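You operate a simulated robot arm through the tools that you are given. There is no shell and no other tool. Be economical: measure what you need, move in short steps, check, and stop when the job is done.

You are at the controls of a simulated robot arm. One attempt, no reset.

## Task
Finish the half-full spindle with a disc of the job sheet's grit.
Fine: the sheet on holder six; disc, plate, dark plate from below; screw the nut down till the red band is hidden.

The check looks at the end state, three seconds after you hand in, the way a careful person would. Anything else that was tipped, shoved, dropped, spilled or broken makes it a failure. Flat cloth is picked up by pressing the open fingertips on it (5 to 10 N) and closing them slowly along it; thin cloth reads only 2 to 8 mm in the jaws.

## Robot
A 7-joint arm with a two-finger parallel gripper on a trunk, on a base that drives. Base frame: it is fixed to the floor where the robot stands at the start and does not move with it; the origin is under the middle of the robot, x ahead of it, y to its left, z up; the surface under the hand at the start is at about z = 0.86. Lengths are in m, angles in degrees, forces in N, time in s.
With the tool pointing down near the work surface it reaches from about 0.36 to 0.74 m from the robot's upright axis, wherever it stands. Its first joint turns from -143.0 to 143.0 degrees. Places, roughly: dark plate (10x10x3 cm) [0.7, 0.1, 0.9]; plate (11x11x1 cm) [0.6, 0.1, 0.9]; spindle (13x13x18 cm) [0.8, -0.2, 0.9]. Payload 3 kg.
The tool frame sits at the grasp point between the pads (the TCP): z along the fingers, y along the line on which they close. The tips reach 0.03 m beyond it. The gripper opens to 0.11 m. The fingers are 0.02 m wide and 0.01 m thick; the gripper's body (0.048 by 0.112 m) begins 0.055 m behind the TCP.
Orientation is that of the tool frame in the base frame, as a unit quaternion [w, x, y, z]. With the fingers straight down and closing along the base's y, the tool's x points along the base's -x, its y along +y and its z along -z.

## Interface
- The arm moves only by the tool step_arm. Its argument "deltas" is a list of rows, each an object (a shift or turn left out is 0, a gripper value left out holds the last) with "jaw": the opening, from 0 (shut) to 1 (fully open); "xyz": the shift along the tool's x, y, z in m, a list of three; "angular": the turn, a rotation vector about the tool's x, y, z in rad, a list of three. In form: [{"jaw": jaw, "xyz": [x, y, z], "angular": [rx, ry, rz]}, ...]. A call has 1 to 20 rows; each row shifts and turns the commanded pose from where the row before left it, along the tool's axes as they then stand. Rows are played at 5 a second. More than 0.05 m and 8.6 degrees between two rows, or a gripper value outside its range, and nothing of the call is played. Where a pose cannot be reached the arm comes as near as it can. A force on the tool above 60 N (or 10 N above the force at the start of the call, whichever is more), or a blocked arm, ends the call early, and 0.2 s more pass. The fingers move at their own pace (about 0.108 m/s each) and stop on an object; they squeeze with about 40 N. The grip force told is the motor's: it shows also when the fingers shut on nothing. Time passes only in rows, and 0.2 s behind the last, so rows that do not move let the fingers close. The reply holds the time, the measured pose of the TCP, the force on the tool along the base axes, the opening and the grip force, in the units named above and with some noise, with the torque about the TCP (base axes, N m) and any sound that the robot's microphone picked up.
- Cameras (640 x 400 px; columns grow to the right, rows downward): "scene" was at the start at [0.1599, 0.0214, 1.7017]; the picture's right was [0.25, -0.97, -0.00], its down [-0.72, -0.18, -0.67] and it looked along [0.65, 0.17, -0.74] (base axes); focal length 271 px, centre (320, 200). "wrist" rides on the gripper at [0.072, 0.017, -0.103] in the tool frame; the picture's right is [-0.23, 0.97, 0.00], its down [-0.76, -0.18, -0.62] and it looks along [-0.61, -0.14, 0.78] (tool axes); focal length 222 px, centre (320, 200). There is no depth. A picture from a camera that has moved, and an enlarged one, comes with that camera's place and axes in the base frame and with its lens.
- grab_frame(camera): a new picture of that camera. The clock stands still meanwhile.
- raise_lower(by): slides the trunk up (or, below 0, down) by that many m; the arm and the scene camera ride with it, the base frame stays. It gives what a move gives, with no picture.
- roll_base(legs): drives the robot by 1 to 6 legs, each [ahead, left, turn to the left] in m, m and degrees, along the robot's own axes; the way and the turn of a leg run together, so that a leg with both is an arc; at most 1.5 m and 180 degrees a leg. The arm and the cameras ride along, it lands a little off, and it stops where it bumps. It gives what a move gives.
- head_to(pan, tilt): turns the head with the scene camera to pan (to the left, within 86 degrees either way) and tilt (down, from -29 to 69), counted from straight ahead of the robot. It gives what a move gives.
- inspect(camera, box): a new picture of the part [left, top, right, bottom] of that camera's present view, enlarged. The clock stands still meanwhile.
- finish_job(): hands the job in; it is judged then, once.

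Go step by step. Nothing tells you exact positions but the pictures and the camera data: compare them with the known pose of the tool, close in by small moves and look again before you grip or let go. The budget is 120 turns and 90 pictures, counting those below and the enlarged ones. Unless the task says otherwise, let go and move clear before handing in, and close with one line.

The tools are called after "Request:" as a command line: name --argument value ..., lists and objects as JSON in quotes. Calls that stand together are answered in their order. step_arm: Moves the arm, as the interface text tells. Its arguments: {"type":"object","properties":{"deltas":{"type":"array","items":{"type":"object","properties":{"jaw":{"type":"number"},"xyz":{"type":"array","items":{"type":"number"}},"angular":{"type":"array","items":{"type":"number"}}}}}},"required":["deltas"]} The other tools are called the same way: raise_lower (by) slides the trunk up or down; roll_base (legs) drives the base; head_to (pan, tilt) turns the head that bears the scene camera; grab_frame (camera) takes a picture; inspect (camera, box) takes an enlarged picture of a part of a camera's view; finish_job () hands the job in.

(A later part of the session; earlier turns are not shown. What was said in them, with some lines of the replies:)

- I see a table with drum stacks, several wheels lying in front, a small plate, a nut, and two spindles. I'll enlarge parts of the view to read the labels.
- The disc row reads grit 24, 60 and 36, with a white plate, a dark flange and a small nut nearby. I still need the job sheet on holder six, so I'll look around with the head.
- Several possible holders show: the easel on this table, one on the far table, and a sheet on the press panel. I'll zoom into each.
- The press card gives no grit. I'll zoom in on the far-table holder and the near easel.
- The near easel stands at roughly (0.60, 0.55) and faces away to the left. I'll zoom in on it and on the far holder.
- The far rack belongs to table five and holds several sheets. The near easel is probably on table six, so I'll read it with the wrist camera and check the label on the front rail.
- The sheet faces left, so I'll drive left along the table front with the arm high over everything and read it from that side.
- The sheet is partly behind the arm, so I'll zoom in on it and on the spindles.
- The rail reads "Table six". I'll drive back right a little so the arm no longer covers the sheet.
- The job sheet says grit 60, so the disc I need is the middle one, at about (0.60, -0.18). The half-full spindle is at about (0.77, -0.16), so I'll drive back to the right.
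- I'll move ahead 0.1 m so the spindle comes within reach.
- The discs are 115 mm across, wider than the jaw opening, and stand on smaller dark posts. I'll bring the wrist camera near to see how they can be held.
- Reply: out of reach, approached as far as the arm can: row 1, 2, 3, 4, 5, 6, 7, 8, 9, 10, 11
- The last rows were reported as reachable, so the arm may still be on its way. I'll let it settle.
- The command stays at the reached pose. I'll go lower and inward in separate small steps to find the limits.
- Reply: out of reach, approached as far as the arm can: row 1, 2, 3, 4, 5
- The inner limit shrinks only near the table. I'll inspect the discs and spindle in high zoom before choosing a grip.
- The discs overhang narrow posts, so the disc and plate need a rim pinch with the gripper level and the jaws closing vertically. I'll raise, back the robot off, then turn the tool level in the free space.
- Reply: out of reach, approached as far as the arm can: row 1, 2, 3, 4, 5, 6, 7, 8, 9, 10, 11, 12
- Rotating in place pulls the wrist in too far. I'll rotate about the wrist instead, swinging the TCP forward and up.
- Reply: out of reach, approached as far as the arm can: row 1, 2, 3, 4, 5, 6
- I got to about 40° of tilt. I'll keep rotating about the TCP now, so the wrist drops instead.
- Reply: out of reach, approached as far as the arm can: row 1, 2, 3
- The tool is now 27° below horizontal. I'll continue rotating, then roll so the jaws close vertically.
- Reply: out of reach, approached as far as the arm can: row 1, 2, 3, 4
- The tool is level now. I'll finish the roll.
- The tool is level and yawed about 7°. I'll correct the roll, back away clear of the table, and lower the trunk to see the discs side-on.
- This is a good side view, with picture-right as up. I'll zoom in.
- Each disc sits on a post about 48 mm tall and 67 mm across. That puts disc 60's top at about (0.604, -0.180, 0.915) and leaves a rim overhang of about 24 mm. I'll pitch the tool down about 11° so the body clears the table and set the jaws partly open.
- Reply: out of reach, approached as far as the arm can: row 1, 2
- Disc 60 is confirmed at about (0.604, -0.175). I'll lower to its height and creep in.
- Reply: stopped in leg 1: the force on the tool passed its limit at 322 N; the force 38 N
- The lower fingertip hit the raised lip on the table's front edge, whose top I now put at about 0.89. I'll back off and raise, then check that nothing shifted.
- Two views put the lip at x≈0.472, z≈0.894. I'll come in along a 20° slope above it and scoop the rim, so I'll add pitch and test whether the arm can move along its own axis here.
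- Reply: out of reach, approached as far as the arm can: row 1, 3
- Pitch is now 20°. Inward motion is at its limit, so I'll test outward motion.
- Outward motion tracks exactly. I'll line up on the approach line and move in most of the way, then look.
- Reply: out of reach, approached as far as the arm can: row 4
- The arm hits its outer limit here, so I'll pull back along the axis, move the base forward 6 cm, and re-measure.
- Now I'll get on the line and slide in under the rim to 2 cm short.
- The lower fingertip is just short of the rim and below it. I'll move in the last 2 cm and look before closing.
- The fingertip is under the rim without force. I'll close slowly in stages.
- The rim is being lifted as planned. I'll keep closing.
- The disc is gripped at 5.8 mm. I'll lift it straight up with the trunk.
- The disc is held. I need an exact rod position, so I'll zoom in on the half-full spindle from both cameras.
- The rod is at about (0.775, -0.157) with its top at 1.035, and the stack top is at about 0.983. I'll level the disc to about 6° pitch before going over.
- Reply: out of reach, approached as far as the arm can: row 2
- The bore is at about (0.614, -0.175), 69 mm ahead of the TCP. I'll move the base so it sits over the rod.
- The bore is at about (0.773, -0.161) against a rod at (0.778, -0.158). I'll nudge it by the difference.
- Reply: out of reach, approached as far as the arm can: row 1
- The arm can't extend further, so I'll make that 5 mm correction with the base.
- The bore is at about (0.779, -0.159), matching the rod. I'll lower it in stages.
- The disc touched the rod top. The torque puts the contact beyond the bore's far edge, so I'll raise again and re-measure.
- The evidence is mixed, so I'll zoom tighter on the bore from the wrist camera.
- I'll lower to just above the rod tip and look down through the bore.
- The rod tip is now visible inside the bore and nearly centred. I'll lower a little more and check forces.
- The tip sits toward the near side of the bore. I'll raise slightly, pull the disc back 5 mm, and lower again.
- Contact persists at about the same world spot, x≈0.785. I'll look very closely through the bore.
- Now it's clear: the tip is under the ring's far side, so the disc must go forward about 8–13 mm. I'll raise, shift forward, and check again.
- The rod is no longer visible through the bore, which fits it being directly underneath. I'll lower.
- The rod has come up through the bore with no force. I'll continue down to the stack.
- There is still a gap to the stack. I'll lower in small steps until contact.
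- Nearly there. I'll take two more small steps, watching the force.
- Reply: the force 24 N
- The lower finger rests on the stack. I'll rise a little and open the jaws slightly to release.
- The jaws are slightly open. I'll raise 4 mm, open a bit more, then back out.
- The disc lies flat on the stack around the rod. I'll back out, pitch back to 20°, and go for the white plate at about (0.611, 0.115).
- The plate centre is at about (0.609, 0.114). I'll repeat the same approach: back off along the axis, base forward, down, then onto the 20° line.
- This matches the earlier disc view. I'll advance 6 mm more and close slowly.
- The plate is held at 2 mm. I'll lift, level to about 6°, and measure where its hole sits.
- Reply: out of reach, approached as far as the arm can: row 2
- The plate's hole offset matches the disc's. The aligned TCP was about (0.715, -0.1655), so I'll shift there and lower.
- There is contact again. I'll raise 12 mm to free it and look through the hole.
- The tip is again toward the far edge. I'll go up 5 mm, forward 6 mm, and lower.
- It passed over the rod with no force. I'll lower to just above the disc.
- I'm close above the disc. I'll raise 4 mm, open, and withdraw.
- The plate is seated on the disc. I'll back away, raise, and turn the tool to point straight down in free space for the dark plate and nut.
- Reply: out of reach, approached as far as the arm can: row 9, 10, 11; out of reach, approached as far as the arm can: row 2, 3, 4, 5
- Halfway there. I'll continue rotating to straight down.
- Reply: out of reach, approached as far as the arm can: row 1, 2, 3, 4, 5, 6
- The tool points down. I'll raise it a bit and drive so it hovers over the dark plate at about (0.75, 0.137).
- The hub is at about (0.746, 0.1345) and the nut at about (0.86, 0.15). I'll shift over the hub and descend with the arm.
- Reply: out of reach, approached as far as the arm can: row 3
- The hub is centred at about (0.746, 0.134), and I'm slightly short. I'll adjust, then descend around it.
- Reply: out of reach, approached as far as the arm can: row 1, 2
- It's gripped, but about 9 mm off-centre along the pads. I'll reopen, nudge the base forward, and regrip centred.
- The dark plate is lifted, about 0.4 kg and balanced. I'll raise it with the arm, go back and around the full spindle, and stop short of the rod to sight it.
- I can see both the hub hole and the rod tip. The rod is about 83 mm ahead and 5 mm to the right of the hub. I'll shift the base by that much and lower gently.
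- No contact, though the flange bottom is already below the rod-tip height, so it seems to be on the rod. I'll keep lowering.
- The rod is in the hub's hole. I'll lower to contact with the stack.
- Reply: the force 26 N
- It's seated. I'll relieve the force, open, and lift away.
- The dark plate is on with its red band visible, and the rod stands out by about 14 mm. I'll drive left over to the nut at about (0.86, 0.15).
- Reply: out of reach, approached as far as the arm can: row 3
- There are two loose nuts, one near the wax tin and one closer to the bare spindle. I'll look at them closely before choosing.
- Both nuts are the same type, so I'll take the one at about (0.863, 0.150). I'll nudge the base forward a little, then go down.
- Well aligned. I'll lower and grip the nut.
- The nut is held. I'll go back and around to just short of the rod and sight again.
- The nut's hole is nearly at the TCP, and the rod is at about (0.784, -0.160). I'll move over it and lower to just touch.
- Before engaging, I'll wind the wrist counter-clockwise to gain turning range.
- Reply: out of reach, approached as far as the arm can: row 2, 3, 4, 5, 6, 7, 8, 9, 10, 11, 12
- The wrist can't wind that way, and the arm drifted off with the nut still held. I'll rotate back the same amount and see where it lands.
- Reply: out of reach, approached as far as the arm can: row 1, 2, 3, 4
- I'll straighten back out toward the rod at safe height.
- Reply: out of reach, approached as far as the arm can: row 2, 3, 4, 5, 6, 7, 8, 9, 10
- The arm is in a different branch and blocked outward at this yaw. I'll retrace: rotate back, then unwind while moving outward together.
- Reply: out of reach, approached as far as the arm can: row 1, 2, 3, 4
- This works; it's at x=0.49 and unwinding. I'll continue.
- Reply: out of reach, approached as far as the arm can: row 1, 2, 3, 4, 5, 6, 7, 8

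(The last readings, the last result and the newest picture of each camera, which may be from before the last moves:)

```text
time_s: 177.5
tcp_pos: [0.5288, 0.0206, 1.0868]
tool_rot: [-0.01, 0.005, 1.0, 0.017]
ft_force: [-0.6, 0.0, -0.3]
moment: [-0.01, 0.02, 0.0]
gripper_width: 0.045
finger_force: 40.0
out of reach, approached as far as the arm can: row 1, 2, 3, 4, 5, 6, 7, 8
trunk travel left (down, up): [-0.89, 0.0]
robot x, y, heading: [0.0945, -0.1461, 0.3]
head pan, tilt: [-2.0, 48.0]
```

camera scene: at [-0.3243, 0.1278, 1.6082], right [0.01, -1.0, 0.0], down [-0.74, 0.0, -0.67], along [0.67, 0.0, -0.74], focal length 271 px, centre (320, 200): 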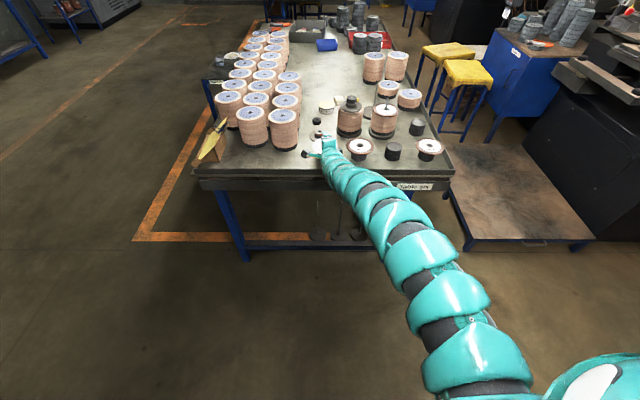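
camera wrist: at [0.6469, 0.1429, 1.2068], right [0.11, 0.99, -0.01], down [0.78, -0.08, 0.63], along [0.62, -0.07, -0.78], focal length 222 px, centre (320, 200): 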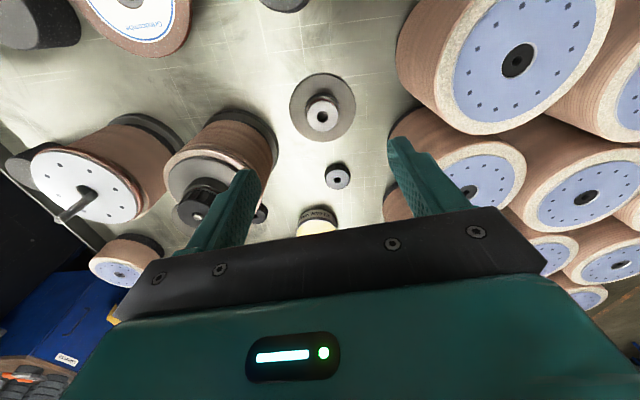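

At yaw 0 it's now at (0.529, 0.021). I'll push outward again, with a bit of positive yaw.

Request:
step_arm --deltas '[{"xyz": [-0.03, -0.01, -0.003], "angular": [0, 0, 0.1]}, {"xyz": [-0.03, -0.01, -0.003], "angular": [0, 0, 0.1]}, {"xyz": [-0.03, -0.01, -0.003], "angular": [0, 0, 0.1]}, {"xyz": [-0.03, -0.01, -0.003], "angular": [0, 0, 0.1]}, {"xyz": [-0.03, -0.01, -0.003]}, {"xyz": [-0.03, -0.01, -0.003]}, {}]'

```text
time_s: 179.1
tcp_pos: [0.6711, -0.0657, 1.0873]
tool_rot: [-0.013, 0.203, 0.979, 0.013]
ft_force: [-0.7, 0.1, -1.3]
moment: [0.01, 0.01, -0.01]
gripper_width: 0.0448
finger_force: 40.1
out of reach, approached as far as the arm can: row 1, 2, 3, 5
trunk travel left (down, up): [-0.89, 0.0]
robot x, y, heading: [0.0931, -0.1427, 0.6]
head pan, tilt: [-2.0, 48.0]
```

It's back in a good region at (0.671, -0.066). I'll correct the 2° tilt, rise a little, and move to above the rod.

Request:
step_arm --deltas '[{"angular": [0.0205, -0.0307, 0], "xyz": [0, 0, -0.012]}, {"xyz": [-0.035, -0.0105, 0]}, {"xyz": [-0.035, -0.0105, 0]}, {"xyz": [-0.035, -0.0105, 0]}, {"xyz": [-0.0345, -0.0103, 0]}, {}]'

```text
time_s: 180.5
tcp_pos: [0.7855, -0.1575, 1.0865]
tool_rot: [0.0, 0.203, 0.979, -0.001]
ft_force: [-0.5, 0.5, -0.6]
moment: [-0.03, 0.0, -0.02]
gripper_width: 0.0445
finger_force: 39.8
out of reach, approached as far as the arm can: row 1
trunk travel left (down, up): [-0.89, 0.0]
robot x, y, heading: [0.0965, -0.1453, 0.6]
head pan, tilt: [-2.0, 48.0]
```

It's above the rod, vertical. I'll fine-adjust, lower to contact, and check the force.

Request:
step_arm --deltas '[{"xyz": [0.002, -0.003, 0]}, {"xyz": [0, 0, 0.006]}, {"xyz": [0, 0, 0.004]}, {"xyz": [0, 0, 0.002]}, {"xyz": [0, 0, 0.002]}, {}]'

Request:
inspect --camera "wrist" --box '[240, 80, 400, 220]'

```text
time_s: 181.9
tcp_pos: [0.7817, -0.1592, 1.0727]
tool_rot: [0.0, 0.204, 0.979, 0.0]
ft_force: [0.0, 0.9, 0.4]
moment: [-0.03, 0.02, -0.03]
gripper_width: 0.0444
finger_force: 39.8
trunk travel left (down, up): [-0.89, 0.0]
robot x, y, heading: [0.0978, -0.1454, 0.5]
head pan, tilt: [-2.0, 48.0]
```

```text
2.86 times, centred on (320, 150) of wrist
camera zoom: at [0.7238, -0.1158, 1.176], right [0.6, 0.8, 0.0], down [0.63, -0.47, 0.62], along [0.5, -0.37, -0.78], focal length 635 px, centre (320, 343)
```

zoom: 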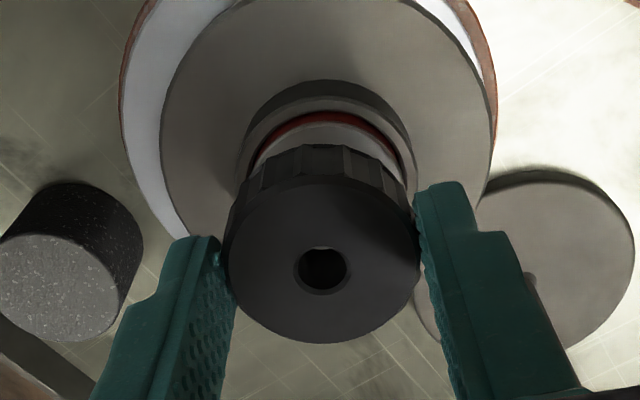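

The nut looks centred over the rod. I'll lower until I feel it.

Request:
step_arm --deltas '[{"xyz": [0, 0, 0.0015]}, {"xyz": [0, 0, 0.0015]}, {"xyz": [0, 0, 0.0015]}, {}]'

```text
time_s: 182.9
tcp_pos: [0.7826, -0.1594, 1.068]
tool_rot: [0.0, 0.204, 0.979, 0.0]
ft_force: [0.6, -0.7, -0.8]
moment: [-0.02, -0.02, 0.03]
gripper_width: 0.0446
finger_force: 40.2
trunk travel left (down, up): [-0.89, 0.0]
robot x, y, heading: [0.0913, -0.1457, 0.5]
head pan, tilt: [-2.0, 48.0]
```

Request:
step_arm --deltas '[{"xyz": [0, 0, 0.0015]}, {"xyz": [0, 0, 0.0015]}, {"xyz": [0, 0, 0.0015]}, {"xyz": [0, 0, 0.0015]}, {}]'

```text
time_s: 184.1
tcp_pos: [0.7819, -0.1591, 1.0605]
tool_rot: [0.0, 0.203, 0.979, 0.0]
ft_force: [-0.2, 0.2, -0.6]
moment: [0.01, 0.01, 0.01]
gripper_width: 0.0446
finger_force: 40.3
trunk travel left (down, up): [-0.89, 0.0]
robot x, y, heading: [0.0921, -0.1488, 0.6]
head pan, tilt: [-2.0, 48.0]
```

Request:
step_arm --deltas '[{"xyz": [0, 0, 0.001]}, {"xyz": [0, 0, 0.001]}, {"xyz": [0, 0, 0.001]}, {"xyz": [0, 0, 0.001]}, {}]'

```text
time_s: 185.3
tcp_pos: [0.7829, -0.1603, 1.0582]
tool_rot: [-0.001, 0.204, 0.979, 0.0]
ft_force: [3.7, -2.0, 3.1]
moment: [-0.21, -0.33, 0.01]
gripper_width: 0.0446
finger_force: 39.5
trunk travel left (down, up): [-0.89, 0.0]
robot x, y, heading: [0.095, -0.146, 0.5]
head pan, tilt: [-2.0, 48.0]
```

Contact at about 4 N, so this is the thread start. I'll turn clockwise with a slight downward feed.

Request:
step_arm --deltas '[{"xyz": [0, 0, 0.0001], "angular": [0, 0, 0.145]}, {"xyz": [0, 0, 0.0001], "angular": [0, 0, 0.145]}, {"xyz": [0, 0, 0.0001], "angular": [0, 0, 0.145]}, {"xyz": [0, 0, 0.0001], "angular": [0, 0, 0.145]}, {"xyz": [0, 0, 0.0001], "angular": [0, 0, 0.145]}, {"xyz": [0, 0, 0.0001], "angular": [0, 0, 0.145]}, {}]'

```text
time_s: 186.9
tcp_pos: [0.7837, -0.1589, 1.0573]
tool_rot: [0.001, 0.597, 0.802, 0.001]
ft_force: [12.0, 3.2, 6.6]
moment: [0.04, -0.39, -0.01]
gripper_width: 0.0448
finger_force: 40.3
trunk travel left (down, up): [-0.89, 0.0]
robot x, y, heading: [0.0918, -0.1468, 0.4]
head pan, tilt: [-2.0, 48.0]
```

It turns and feeds down, with some side load of 12 N. I'll ease the TCP over by 2 mm and continue turning.

Request:
step_arm --deltas '[{"xyz": [-0.0006, 0.002, 0]}, {"xyz": [0, 0, 0.0001], "angular": [0, 0, 0.145]}, {"xyz": [0, 0, 0.0001], "angular": [0, 0, 0.145]}, {"xyz": [0, 0, 0.0001], "angular": [0, 0, 0.145]}, {"xyz": [0, 0, 0.0001], "angular": [0, 0, 0.145]}, {"xyz": [0, 0, 0.0001], "angular": [0, 0, 0.145]}, {"xyz": [0, 0, 0.0001], "angular": [0, 0, 0.145]}, {"xyz": [0, 0, 0.0001], "angular": [0, 0, 0.145]}, {"xyz": [0, 0, 0.0001], "angular": [0, 0, 0.145]}, {}]'

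```text
time_s: 189.1
tcp_pos: [0.787, -0.1586, 1.0575]
tool_rot: [-0.001, 0.939, 0.343, 0.0]
ft_force: [15.7, 3.3, 10.8]
moment: [0.16, -0.6, 0.03]
gripper_width: 0.0444
finger_force: 39.6
trunk travel left (down, up): [-0.89, 0.0]
robot x, y, heading: [0.0928, -0.147, 0.3]
head pan, tilt: [-2.0, 48.0]
```

The side load persists, so the TCP isn't quite coaxial with the rod. I'll open the jaws to let the nut settle, then regrip and read the forces.

Request:
step_arm --deltas '[{"jaw": 0.5}, {}, {}]'

Request:
inspect --camera "wrist" --box '[220, 60, 420, 220]'

```text
time_s: 189.9
tcp_pos: [0.784, -0.1592, 1.0561]
tool_rot: [0.0, 0.939, 0.344, 0.0]
ft_force: [-0.7, 0.2, -0.3]
moment: [0.01, 0.03, 0.01]
gripper_width: 0.0552
finger_force: 0.1
trunk travel left (down, up): [-0.89, 0.0]
robot x, y, heading: [0.0937, -0.149, 0.5]
head pan, tilt: [-2.0, 48.0]
```

```text
2.50 times, centred on (320, 140) of wrist
camera zoom: at [0.8518, -0.1267, 1.1597], right [0.45, -0.89, 0.0], down [-0.7, -0.36, 0.62], along [-0.56, -0.28, -0.78], focal length 555 px, centre (320, 350)
```

zoom: 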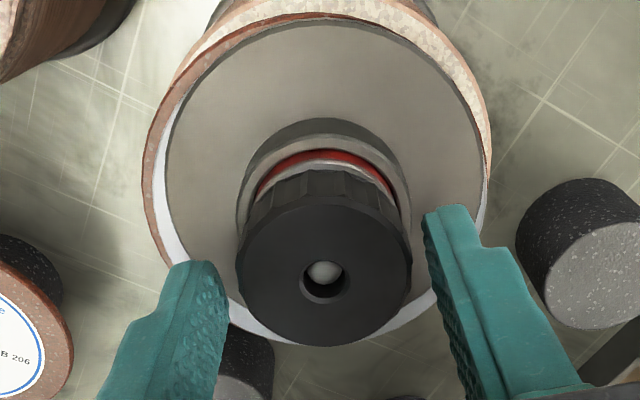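

The nut is on the rod with the ball showing in its hole. The axis is at about (0.787, -0.161). I'll lift clear with the jaws open and test how far the wrist turns.

Request:
step_arm --deltas '[{"xyz": [0.0013, 0.0031, 0], "jaw": 0.55}, {"xyz": [0, 0, -0.02]}, {"xyz": [0, 0, -0.02]}, {"angular": [0, 0, 0.145]}, {"angular": [0, 0, 0.145]}, {"angular": [0, 0, 0.145]}, {"angular": [0, 0, 0.145]}, {"angular": [0, 0, 0.145]}, {"angular": [0, 0, 0.145]}, {}]'

```text
time_s: 192.1
tcp_pos: [0.7874, -0.1615, 1.0956]
tool_rot: [0.001, 0.996, -0.085, 0.0]
ft_force: [0.5, -0.2, 0.4]
moment: [-0.02, 0.0, 0.02]
gripper_width: 0.0604
finger_force: 0.0
trunk travel left (down, up): [-0.89, 0.0]
robot x, y, heading: [0.0949, -0.1452, 0.5]
head pan, tilt: [-2.0, 48.0]
```

Request:
step_arm --deltas '[{"angular": [0, 0, 0.145]}, {"angular": [0, 0, 0.145]}, {"angular": [0, 0, 0.145]}, {"angular": [0, 0, 0.145]}, {"angular": [0, 0, 0.145]}, {"angular": [0, 0, 0.145]}, {"angular": [0, 0, 0.145]}, {"angular": [0, 0, 0.145]}, {"angular": [0, 0, 0.145]}, {"angular": [0, 0, 0.145]}, {}]'

```text
time_s: 194.5
tcp_pos: [0.7869, -0.1607, 1.0961]
tool_rot: [0.001, -0.689, 0.724, 0.0]
ft_force: [-0.1, -0.5, -0.4]
moment: [-0.01, 0.0, 0.03]
gripper_width: 0.0603
finger_force: 0.1
trunk travel left (down, up): [-0.89, 0.0]
robot x, y, heading: [0.092, -0.1465, 0.5]
head pan, tilt: [-2.0, 48.0]
```

Excellent: the wrist has at least 4.3 rad of range. I'll unwind fully above the nut, then go down, grip and turn.

Request:
step_arm --deltas '[{"angular": [0, 0, -0.145]}, {"angular": [0, 0, -0.145]}, {"angular": [0, 0, -0.145]}, {"angular": [0, 0, -0.145]}, {"angular": [0, 0, -0.145]}, {"angular": [0, 0, -0.145]}, {"angular": [0, 0, -0.145]}, {"angular": [0, 0, -0.145]}, {"angular": [0, 0, -0.145]}, {"angular": [0, 0, -0.145]}, {"angular": [0, 0, -0.145]}, {"angular": [0, 0, -0.145]}, {"angular": [0, 0, -0.145]}, {"angular": [0, 0, -0.145]}, {"angular": [0, 0, -0.145]}, {"angular": [0, 0, -0.145]}, {"angular": [0, 0, -0.145]}, {"angular": [0, 0, -0.145]}, {"angular": [0, 0, -0.145]}, {"angular": [0, 0, -0.145]}]'

Request:
step_arm --deltas '[{"angular": [0, 0, -0.145]}, {"angular": [0, 0, -0.145]}, {"angular": [0, 0, -0.145]}, {"angular": [0, 0, -0.145]}, {"angular": [0, 0, -0.145]}, {"angular": [0, 0, -0.145]}, {"angular": [0, 0, -0.145]}, {"angular": [0, 0, -0.145]}, {"angular": [0, 0, -0.145]}, {}]'

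Request:
step_arm --deltas '[{"xyz": [0, 0, 0.02]}, {"xyz": [0, 0, 0.02]}, {}, {"jaw": 0.45}, {"jaw": 0.3}, {"jaw": 0.2}, {}]'

```text
time_s: 198.7
tcp_pos: [0.7886, -0.1623, 1.0963]
tool_rot: [0.0, 0.801, 0.598, 0.0]
ft_force: [-0.4, -0.5, 0.3]
moment: [0.05, 0.02, 0.01]
gripper_width: 0.0605
finger_force: 0.1
trunk travel left (down, up): [-0.89, 0.0]
robot x, y, heading: [0.0967, -0.1435, 0.5]
head pan, tilt: [-2.0, 48.0]
```

```text
time_s: 200.9
tcp_pos: [0.7873, -0.1608, 1.0964]
tool_rot: [0.0, 0.273, 0.962, 0.0]
ft_force: [-0.9, -0.3, -0.1]
moment: [0.01, 0.01, -0.02]
gripper_width: 0.0604
finger_force: 0.0
trunk travel left (down, up): [-0.89, 0.0]
robot x, y, heading: [0.0966, -0.1431, 0.5]
head pan, tilt: [-2.0, 48.0]
```

```text
time_s: 202.5
tcp_pos: [0.7864, -0.1611, 1.0564]
tool_rot: [-0.001, 0.275, 0.962, -0.001]
ft_force: [-3.6, -5.4, -0.4]
moment: [-0.29, 0.25, 0.03]
gripper_width: 0.0445
finger_force: 40.3
trunk travel left (down, up): [-0.89, 0.0]
robot x, y, heading: [0.0967, -0.1476, 0.6]
head pan, tilt: [-2.0, 48.0]
```

Gripped again with a small side load. I'll correct it and turn nearly half a revolution with slight feed.

Request:
step_arm --deltas '[{"xyz": [0, -0.0013, 0.001]}, {"xyz": [0, 0, 0.0001], "angular": [0, 0, 0.145]}, {"xyz": [0, 0, 0.0001], "angular": [0, 0, 0.145]}, {"xyz": [0, 0, 0.0001], "angular": [0, 0, 0.145]}, {"xyz": [0, 0, 0.0001], "angular": [0, 0, 0.145]}, {"xyz": [0, 0, 0.0001], "angular": [0, 0, 0.145]}, {"xyz": [0, 0, 0.0001], "angular": [0, 0, 0.145]}, {"xyz": [0, 0, 0.0001], "angular": [0, 0, 0.145]}, {"xyz": [0, 0, 0.0001], "angular": [0, 0, 0.145]}, {"xyz": [0, 0, 0.0001], "angular": [0, 0, 0.145]}, {"xyz": [0, 0, 0.0001], "angular": [0, 0, 0.145]}, {"xyz": [0, 0, 0.0001], "angular": [0, 0, 0.145]}, {"xyz": [0, 0, 0.0001], "angular": [0, 0, 0.145]}, {"xyz": [0, 0, 0.0001], "angular": [0, 0, 0.145]}, {"xyz": [0, 0, 0.0001], "angular": [0, 0, 0.145]}, {"xyz": [0, 0, 0.0001], "angular": [0, 0, 0.145]}, {"xyz": [0, 0, 0.0001], "angular": [0, 0, 0.145]}, {}]'

Request:
step_arm --deltas '[{"xyz": [0, 0, 0.0001], "angular": [0, 0, 0.145]}, {"xyz": [0, 0, 0.0001], "angular": [0, 0, 0.145]}, {"xyz": [0, 0, 0.0001], "angular": [0, 0, 0.145]}, {"xyz": [0, 0, 0.0001], "angular": [0, 0, 0.145]}, {"xyz": [0, 0, 0.0001], "angular": [0, 0, 0.145]}, {"xyz": [0, 0, 0.0001], "angular": [0, 0, 0.145]}, {"xyz": [0, 0, 0.0001], "angular": [0, 0, 0.145]}, {"xyz": [0, 0, 0.0001], "angular": [0, 0, 0.145]}, {"xyz": [0, 0, 0.0001], "angular": [0, 0, 0.145]}, {"xyz": [0, 0, 0.0001], "angular": [0, 0, 0.145]}, {"xyz": [0, 0, 0.0001], "angular": [0, 0, 0.145]}, {"xyz": [0, 0, 0.0001], "angular": [0, 0, 0.145]}, {}]'

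```text
time_s: 206.3
tcp_pos: [0.7882, -0.1637, 1.0545]
tool_rot: [0.001, 0.991, 0.131, 0.001]
ft_force: [6.0, 1.4, 5.2]
moment: [-0.12, -0.36, -0.03]
gripper_width: 0.0446
finger_force: 39.9
trunk travel left (down, up): [-0.89, 0.0]
robot x, y, heading: [0.0959, -0.1422, 0.5]
head pan, tilt: [-2.0, 48.0]
```

```text
time_s: 209.1
tcp_pos: [0.7869, -0.1624, 1.0519]
tool_rot: [0.0, 0.739, -0.674, 0.001]
ft_force: [13.5, -0.2, 14.6]
moment: [-0.05, -0.43, -0.06]
gripper_width: 0.0446
finger_force: 40.0
trunk travel left (down, up): [-0.89, 0.0]
robot x, y, heading: [0.0946, -0.1435, 0.4]
head pan, tilt: [-2.0, 48.0]
```

It's feeding down, with TCP from 1.057 to 1.052. I'll open in place, read the free pose, and unwind around the nut.

Request:
step_arm --deltas '[{"jaw": 0.6}, {}, {}]'

Request:
step_arm --deltas '[{"angular": [0, 0, -0.145]}, {"angular": [0, 0, -0.145]}, {"angular": [0, 0, -0.145]}, {"angular": [0, 0, -0.145]}, {"angular": [0, 0, -0.145]}, {"angular": [0, 0, -0.145]}, {"angular": [0, 0, -0.145]}, {"angular": [0, 0, -0.145]}, {"angular": [0, 0, -0.145]}, {"angular": [0, 0, -0.145]}, {"angular": [0, 0, -0.145]}, {"angular": [0, 0, -0.145]}, {"angular": [0, 0, -0.145]}, {"angular": [0, 0, -0.145]}, {"angular": [0, 0, -0.145]}, {"angular": [0, 0, -0.145]}, {"angular": [0, 0, -0.145]}, {"angular": [0, 0, -0.145]}, {"angular": [0, 0, -0.145]}, {"angular": [0, 0, -0.145]}]'

Request:
step_arm --deltas '[{"angular": [0, 0, -0.145]}, {"angular": [0, 0, -0.145]}, {"angular": [0, 0, -0.145]}, {"angular": [0, 0, -0.145]}, {"angular": [0, 0, -0.145]}, {"angular": [0, 0, -0.145]}, {"angular": [0, 0, -0.145]}, {"angular": [0, 0, -0.145]}, {}]'

Request:
step_arm --deltas '[{"jaw": 0.45}, {"jaw": 0.3}, {"jaw": 0.2}, {}, {}]'

```text
time_s: 209.9
tcp_pos: [0.7872, -0.1626, 1.052]
tool_rot: [0.0, 0.74, -0.673, 0.0]
ft_force: [-0.3, -0.1, 0.2]
moment: [0.03, 0.03, -0.03]
gripper_width: 0.0661
finger_force: 0.2
trunk travel left (down, up): [-0.89, 0.0]
robot x, y, heading: [0.0969, -0.1467, 0.8]
head pan, tilt: [-2.0, 48.0]
```

```text
time_s: 214.1
tcp_pos: [0.7868, -0.1622, 1.0524]
tool_rot: [0.0, 0.755, 0.655, 0.0]
ft_force: [-0.6, 0.1, -0.5]
moment: [-0.01, -0.01, -0.01]
gripper_width: 0.0661
finger_force: 0.0
trunk travel left (down, up): [-0.89, 0.0]
robot x, y, heading: [0.0952, -0.1457, 0.1]
head pan, tilt: [-2.0, 48.0]
```

```text
time_s: 216.1
tcp_pos: [0.7869, -0.1637, 1.0533]
tool_rot: [0.0, 0.273, 0.962, 0.0]
ft_force: [0.3, 0.0, -0.5]
moment: [0.01, 0.01, 0.0]
gripper_width: 0.066
finger_force: 0.0
trunk travel left (down, up): [-0.89, 0.0]
robot x, y, heading: [0.0959, -0.1457, 0.3]
head pan, tilt: [-2.0, 48.0]
```

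```text
time_s: 217.3
tcp_pos: [0.7859, -0.1642, 1.0525]
tool_rot: [0.0, 0.274, 0.962, 0.0]
ft_force: [-6.7, -8.1, -1.9]
moment: [-0.36, 0.3, -0.01]
gripper_width: 0.0445
finger_force: 39.9
trunk travel left (down, up): [-0.89, 0.0]
robot x, y, heading: [0.0954, -0.1465, 0.6]
head pan, tilt: [-2.0, 48.0]
```

I've regripped for the second cycle. I'll turn with a slightly smaller feed and watch Fz.

Request:
step_arm --deltas '[{"xyz": [0, 0, 5e-05], "angular": [0, 0, 0.145]}, {"xyz": [0, 0, 5e-05], "angular": [0, 0, 0.145]}, {"xyz": [0, 0, 5e-05], "angular": [0, 0, 0.145]}, {"xyz": [0, 0, 5e-05], "angular": [0, 0, 0.145]}, {"xyz": [0, 0, 5e-05], "angular": [0, 0, 0.145]}, {"xyz": [0, 0, 5e-05], "angular": [0, 0, 0.145]}, {"xyz": [0, 0, 5e-05], "angular": [0, 0, 0.145]}, {"xyz": [0, 0, 5e-05], "angular": [0, 0, 0.145]}, {"xyz": [0, 0, 5e-05], "angular": [0, 0, 0.145]}, {"xyz": [0, 0, 5e-05], "angular": [0, 0, 0.145]}, {"xyz": [0, 0, 5e-05], "angular": [0, 0, 0.145]}, {"xyz": [0, 0, 5e-05], "angular": [0, 0, 0.145]}, {"xyz": [0, 0, 5e-05], "angular": [0, 0, 0.145]}, {"xyz": [0, 0, 5e-05], "angular": [0, 0, 0.145]}, {"xyz": [0, 0, 5e-05], "angular": [0, 0, 0.145]}, {"xyz": [0, 0, 5e-05], "angular": [0, 0, 0.145]}, {}]'

Request:
step_arm --deltas '[{"xyz": [0, 0, 5e-05], "angular": [0, 0, 0.145]}, {"xyz": [0, 0, 5e-05], "angular": [0, 0, 0.145]}, {"xyz": [0, 0, 5e-05], "angular": [0, 0, 0.145]}, {"xyz": [0, 0, 5e-05], "angular": [0, 0, 0.145]}, {"xyz": [0, 0, 5e-05], "angular": [0, 0, 0.145]}, {"xyz": [0, 0, 5e-05], "angular": [0, 0, 0.145]}, {"xyz": [0, 0, 5e-05], "angular": [0, 0, 0.145]}, {"xyz": [0, 0, 5e-05], "angular": [0, 0, 0.145]}, {"xyz": [0, 0, 5e-05], "angular": [0, 0, 0.145]}, {"xyz": [0, 0, 5e-05], "angular": [0, 0, 0.145]}, {"xyz": [0, 0, 5e-05], "angular": [0, 0, 0.145]}, {"xyz": [0, 0, 5e-05], "angular": [0, 0, 0.145]}, {}]'

```text
time_s: 220.9
tcp_pos: [0.7859, -0.1654, 1.051]
tool_rot: [-0.001, 0.991, 0.131, 0.0]
ft_force: [0.7, -10.2, 6.6]
moment: [-0.39, 0.04, -0.08]
gripper_width: 0.0443
finger_force: 39.9
trunk travel left (down, up): [-0.89, 0.0]
robot x, y, heading: [0.094, -0.1481, 0.7]
head pan, tilt: [-2.0, 48.0]
```

```text
time_s: 223.7
tcp_pos: [0.7859, -0.1613, 1.05]
tool_rot: [0.0, 0.74, -0.672, 0.0]
ft_force: [-6.2, 4.2, -1.9]
moment: [0.26, 0.19, -0.09]
gripper_width: 0.0441
finger_force: 40.2
trunk travel left (down, up): [-0.89, 0.0]
robot x, y, heading: [0.0916, -0.1477, 0.6]
head pan, tilt: [-2.0, 48.0]
```

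Fz ended slightly negative, so the nut is threading and pulling itself down. I'll run cycle three.

Request:
step_arm --deltas '[{"jaw": 0.6}, {}, {"angular": [0, 0, -0.145]}, {"angular": [0, 0, -0.145]}, {"angular": [0, 0, -0.145]}, {"angular": [0, 0, -0.145]}, {"angular": [0, 0, -0.145]}, {"angular": [0, 0, -0.145]}, {"angular": [0, 0, -0.145]}, {"angular": [0, 0, -0.145]}, {"angular": [0, 0, -0.145]}, {"angular": [0, 0, -0.145]}, {"angular": [0, 0, -0.145]}, {"angular": [0, 0, -0.145]}, {"angular": [0, 0, -0.145]}, {"angular": [0, 0, -0.145]}, {"angular": [0, 0, -0.145]}, {"angular": [0, 0, -0.145]}, {"angular": [0, 0, -0.145]}, {"angular": [0, 0, -0.145]}]'

Request:
step_arm --deltas '[{"angular": [0, 0, -0.145]}, {"angular": [0, 0, -0.145]}, {"angular": [0, 0, -0.145]}, {"angular": [0, 0, -0.145]}, {"angular": [0, 0, -0.145]}, {"angular": [0, 0, -0.145]}, {"angular": [0, 0, -0.145]}, {"angular": [0, 0, -0.145]}, {"angular": [0, 0, -0.145]}, {"angular": [0, 0, -0.145]}, {}, {"jaw": 0.45}, {"jaw": 0.3}, {"jaw": 0.2}, {}, {}]'

Request:
step_arm --deltas '[{"xyz": [0, 0, 8e-05], "angular": [0, 0, 0.145]}, {"xyz": [0, 0, 8e-05], "angular": [0, 0, 0.145]}, {"xyz": [0, 0, 8e-05], "angular": [0, 0, 0.145]}, {"xyz": [0, 0, 8e-05], "angular": [0, 0, 0.145]}, {"xyz": [0, 0, 8e-05], "angular": [0, 0, 0.145]}, {"xyz": [0, 0, 8e-05], "angular": [0, 0, 0.145]}, {"xyz": [0, 0, 8e-05], "angular": [0, 0, 0.145]}, {"xyz": [0, 0, 8e-05], "angular": [0, 0, 0.145]}, {"xyz": [0, 0, 8e-05], "angular": [0, 0, 0.145]}, {"xyz": [0, 0, 8e-05], "angular": [0, 0, 0.145]}, {"xyz": [0, 0, 8e-05], "angular": [0, 0, 0.145]}, {"xyz": [0, 0, 8e-05], "angular": [0, 0, 0.145]}, {"xyz": [0, 0, 8e-05], "angular": [0, 0, 0.145]}, {"xyz": [0, 0, 8e-05], "angular": [0, 0, 0.145]}, {"xyz": [0, 0, 8e-05], "angular": [0, 0, 0.145]}, {}]'

Request:
step_arm --deltas '[{"xyz": [0, 0, 8e-05], "angular": [0, 0, 0.145]}, {"xyz": [0, 0, 8e-05], "angular": [0, 0, 0.145]}, {"xyz": [0, 0, 8e-05], "angular": [0, 0, 0.145]}, {"xyz": [0, 0, 8e-05], "angular": [0, 0, 0.145]}, {"xyz": [0, 0, 8e-05], "angular": [0, 0, 0.145]}, {"xyz": [0, 0, 8e-05], "angular": [0, 0, 0.145]}, {"xyz": [0, 0, 8e-05], "angular": [0, 0, 0.145]}, {"xyz": [0, 0, 8e-05], "angular": [0, 0, 0.145]}, {"xyz": [0, 0, 8e-05], "angular": [0, 0, 0.145]}, {"xyz": [0, 0, 8e-05], "angular": [0, 0, 0.145]}, {"xyz": [0, 0, 8e-05], "angular": [0, 0, 0.145]}, {"xyz": [0, 0, 8e-05], "angular": [0, 0, 0.145]}, {"xyz": [0, 0, 8e-05], "angular": [0, 0, 0.145]}, {}]'

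```text
time_s: 227.9
tcp_pos: [0.787, -0.1632, 1.0493]
tool_rot: [0.0, 0.842, 0.54, 0.0]
ft_force: [0.3, 0.4, -0.3]
moment: [-0.01, -0.01, -0.01]
gripper_width: 0.0661
finger_force: 0.1
trunk travel left (down, up): [-0.89, 0.0]
robot x, y, heading: [0.0946, -0.1441, 0.1]
head pan, tilt: [-2.0, 48.0]
```

```text
time_s: 231.3
tcp_pos: [0.7874, -0.1615, 1.0492]
tool_rot: [0.0, 0.273, 0.962, 0.0]
ft_force: [6.9, 10.1, 4.1]
moment: [0.44, -0.22, 0.02]
gripper_width: 0.0446
finger_force: 39.9
trunk travel left (down, up): [-0.89, 0.0]
robot x, y, heading: [0.0971, -0.1438, 0.7]
head pan, tilt: [-2.0, 48.0]
```

```text
time_s: 234.7
tcp_pos: [0.7879, -0.1616, 1.048]
tool_rot: [-0.001, 0.979, 0.203, 0.0]
ft_force: [0.2, 5.1, 0.5]
moment: [0.24, 0.16, -0.23]
gripper_width: 0.0445
finger_force: 40.0
trunk travel left (down, up): [-0.89, 0.0]
robot x, y, heading: [0.0937, -0.144, 0.3]
head pan, tilt: [-2.0, 48.0]
```

```text
time_s: 237.7
tcp_pos: [0.7856, -0.163, 1.0473]
tool_rot: [0.0, 0.739, -0.673, 0.0]
ft_force: [0.9, 1.2, 3.1]
moment: [0.11, 0.03, 0.22]
gripper_width: 0.0447
finger_force: 39.9
trunk travel left (down, up): [-0.89, 0.0]
robot x, y, heading: [0.0948, -0.1485, 0.2]
head pan, tilt: [-2.0, 48.0]
```

Torque is starting to show, which suggests the nut is bearing on the cap. I'll open and check the red band.

Request:
step_arm --deltas '[{"jaw": 0.6}, {}, {}]'

Request:
inspect --camera "wrist" --box '[240, 60, 400, 180]'

```text
time_s: 238.5
tcp_pos: [0.787, -0.1611, 1.0485]
tool_rot: [0.0, 0.74, -0.672, 0.001]
ft_force: [1.2, 1.3, 0.4]
moment: [-0.01, -0.01, 0.0]
gripper_width: 0.0661
finger_force: 0.1
trunk travel left (down, up): [-0.89, 0.0]
robot x, y, heading: [0.0944, -0.1455, 0.2]
head pan, tilt: [-2.0, 48.0]
```

```text
3.33 times, centred on (320, 120) of wrist
camera zoom: at [0.7781, -0.2366, 1.1505], right [-0.99, 0.13, 0.0], down [0.1, 0.78, 0.62], along [0.08, 0.62, -0.78], focal length 740 px, centre (320, 467)
```

zoom: 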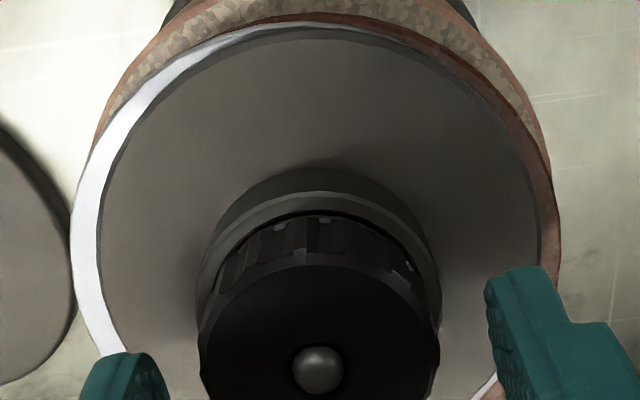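

The red band is no longer visible from this side. I'll do one more part-turn to make sure it's snug, watching the torque.

Request:
step_arm --deltas '[{"angular": [0, 0, -0.145]}, {"angular": [0, 0, -0.145]}, {"angular": [0, 0, -0.145]}, {"angular": [0, 0, -0.145]}, {"angular": [0, 0, -0.145]}, {"angular": [0, 0, -0.145]}, {"angular": [0, 0, -0.145]}, {"angular": [0, 0, -0.145]}, {"angular": [0, 0, -0.145]}, {"angular": [0, 0, -0.145]}, {"angular": [0, 0, -0.145]}, {"angular": [0, 0, -0.145]}, {"angular": [0, 0, -0.145]}, {"angular": [0, 0, -0.145]}, {}, {"jaw": 0.45}, {"jaw": 0.3}, {"jaw": 0.2}, {}, {}]'

Request:
step_arm --deltas '[{"xyz": [0, 0, 5e-05], "angular": [0, 0, 0.12]}, {"xyz": [0, 0, 5e-05], "angular": [0, 0, 0.12]}, {"xyz": [0, 0, 5e-05], "angular": [0, 0, 0.12]}, {"xyz": [0, 0, 5e-05], "angular": [0, 0, 0.12]}, {"xyz": [0, 0, 5e-05], "angular": [0, 0, 0.12]}, {}]'

Request:
step_arm --deltas '[{"xyz": [0, 0, 5e-05], "angular": [0, 0, 0.12]}, {"xyz": [0, 0, 5e-05], "angular": [0, 0, 0.12]}, {"xyz": [0, 0, 5e-05], "angular": [0, 0, 0.12]}, {"xyz": [0, 0, 5e-05], "angular": [0, 0, 0.12]}, {"xyz": [0, 0, 5e-05], "angular": [0, 0, 0.12]}, {}]'

```text
time_s: 242.7
tcp_pos: [0.7882, -0.1641, 1.0476]
tool_rot: [0.0, 0.962, 0.274, 0.0]
ft_force: [7.5, -7.3, 4.7]
moment: [-0.25, -0.17, 0.17]
gripper_width: 0.0442
finger_force: 39.7
trunk travel left (down, up): [-0.89, 0.0]
robot x, y, heading: [0.0968, -0.1486, 0.2]
head pan, tilt: [-2.0, 48.0]
```

```text
time_s: 244.1
tcp_pos: [0.7867, -0.1621, 1.0467]
tool_rot: [0.0, 1.0, -0.024, -0.001]
ft_force: [-1.8, -1.8, 4.1]
moment: [0.13, 0.21, 0.22]
gripper_width: 0.0443
finger_force: 40.2
trunk travel left (down, up): [-0.89, 0.0]
robot x, y, heading: [0.0927, -0.1467, 0.4]
head pan, tilt: [-2.0, 48.0]
```

```text
time_s: 245.5
tcp_pos: [0.7852, -0.1629, 1.0451]
tool_rot: [0.001, 0.949, -0.317, 0.001]
ft_force: [-0.1, 0.5, 8.9]
moment: [0.02, 0.05, 0.33]
gripper_width: 0.0444
finger_force: 40.1
trunk travel left (down, up): [-0.89, 0.0]
robot x, y, heading: [0.0972, -0.148, 0.1]
head pan, tilt: [-2.0, 48.0]
```

Torque is climbing gently at 0.33 N·m. I'll turn a little more.

Request:
step_arm --deltas '[{"angular": [0, 0, 0.12]}, {"angular": [0, 0, 0.12]}, {"angular": [0, 0, 0.12]}, {"angular": [0, 0, 0.12]}, {"angular": [0, 0, 0.12]}, {}]'

Request:
step_arm --deltas '[{"angular": [0, 0, 0.1]}, {"angular": [0, 0, 0.1]}, {"angular": [0, 0, 0.1]}, {"angular": [0, 0, 0.1]}, {}]'

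```text
time_s: 246.9
tcp_pos: [0.7853, -0.1621, 1.0466]
tool_rot: [0.0, 0.812, -0.584, 0.0]
ft_force: [-0.9, 1.2, 8.1]
moment: [0.18, 0.19, 0.42]
gripper_width: 0.0445
finger_force: 40.2
trunk travel left (down, up): [-0.89, 0.0]
robot x, y, heading: [0.0933, -0.1492, 0.3]
head pan, tilt: [-2.0, 48.0]
```

```text
time_s: 248.1
tcp_pos: [0.7866, -0.1625, 1.0457]
tool_rot: [0.0, -0.681, 0.733, 0.0]
ft_force: [-0.7, -0.3, 4.6]
moment: [0.01, 0.14, 0.47]
gripper_width: 0.0448
finger_force: 39.9
trunk travel left (down, up): [-0.89, 0.0]
robot x, y, heading: [0.0972, -0.1482, 0.2]
head pan, tilt: [-2.0, 48.0]
```

Torque has risen steadily to 0.47 N·m, so the nut is snug. I'll release and lift clear for a last look.

Request:
step_arm --deltas '[{"jaw": 0.62}, {}, {}, {"xyz": [0, 0, -0.03]}, {"xyz": [0, 0, -0.03]}, {"xyz": [0, 0, -0.02]}, {}]'

Request:
inspect --camera "wrist" --box '[200, 20, 440, 200]'

```text
time_s: 249.7
tcp_pos: [0.7863, -0.1625, 1.1261]
tool_rot: [0.0, -0.68, 0.733, 0.0]
ft_force: [-0.2, -0.7, -0.8]
moment: [0.0, 0.01, -0.03]
gripper_width: 0.0679
finger_force: 0.0
trunk travel left (down, up): [-0.89, 0.0]
robot x, y, heading: [0.0973, -0.1416, 0.1]
head pan, tilt: [-2.0, 48.0]
```

```text
2.22 times, centred on (320, 110) of wrist
camera zoom: at [0.7657, -0.2341, 1.2293], right [-0.95, 0.3, 0.0], down [0.23, 0.75, 0.62], along [0.19, 0.59, -0.78], focal length 494 px, centre (320, 400)
```

zoom: 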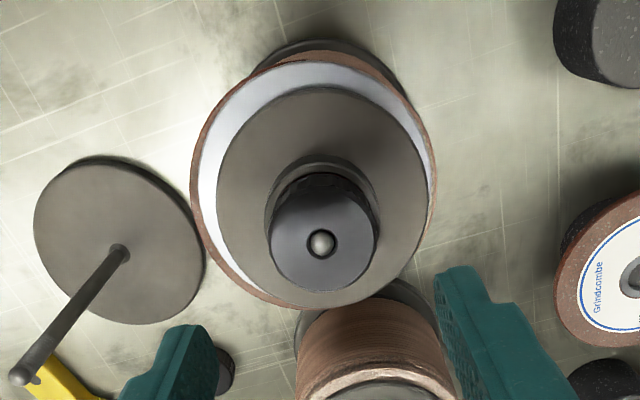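

The red band is hidden, and the stack, nut and neighbouring parts all stand as they should. I'll back the robot clear and hand in.

Request:
roll_base --legs '[[-0.3, 0, 0]]'

Request:
finish_job

```text
time_s: 251.7
tcp_pos: [0.4852, -0.1651, 1.1264]
tool_rot: [0.0, -0.68, 0.733, 0.0]
ft_force: [-0.1, 0.4, 1.1]
moment: [-0.01, -0.01, 0.0]
gripper_width: 0.0679
finger_force: 0.0
trunk travel left (down, up): [-0.89, 0.0]
robot x, y, heading: [-0.2062, -0.1475, 0.6]
head pan, tilt: [-2.0, 48.0]
```

```text
The job is handed in.
```

The half-full spindle now carries the grit 60 disc, the white plate and the dark plate, with the nut screwed down until the red band is out of sight. While reaching for the disc, a fingertip hit the table's front lip hard (322 N); nothing looked moved afterwards.
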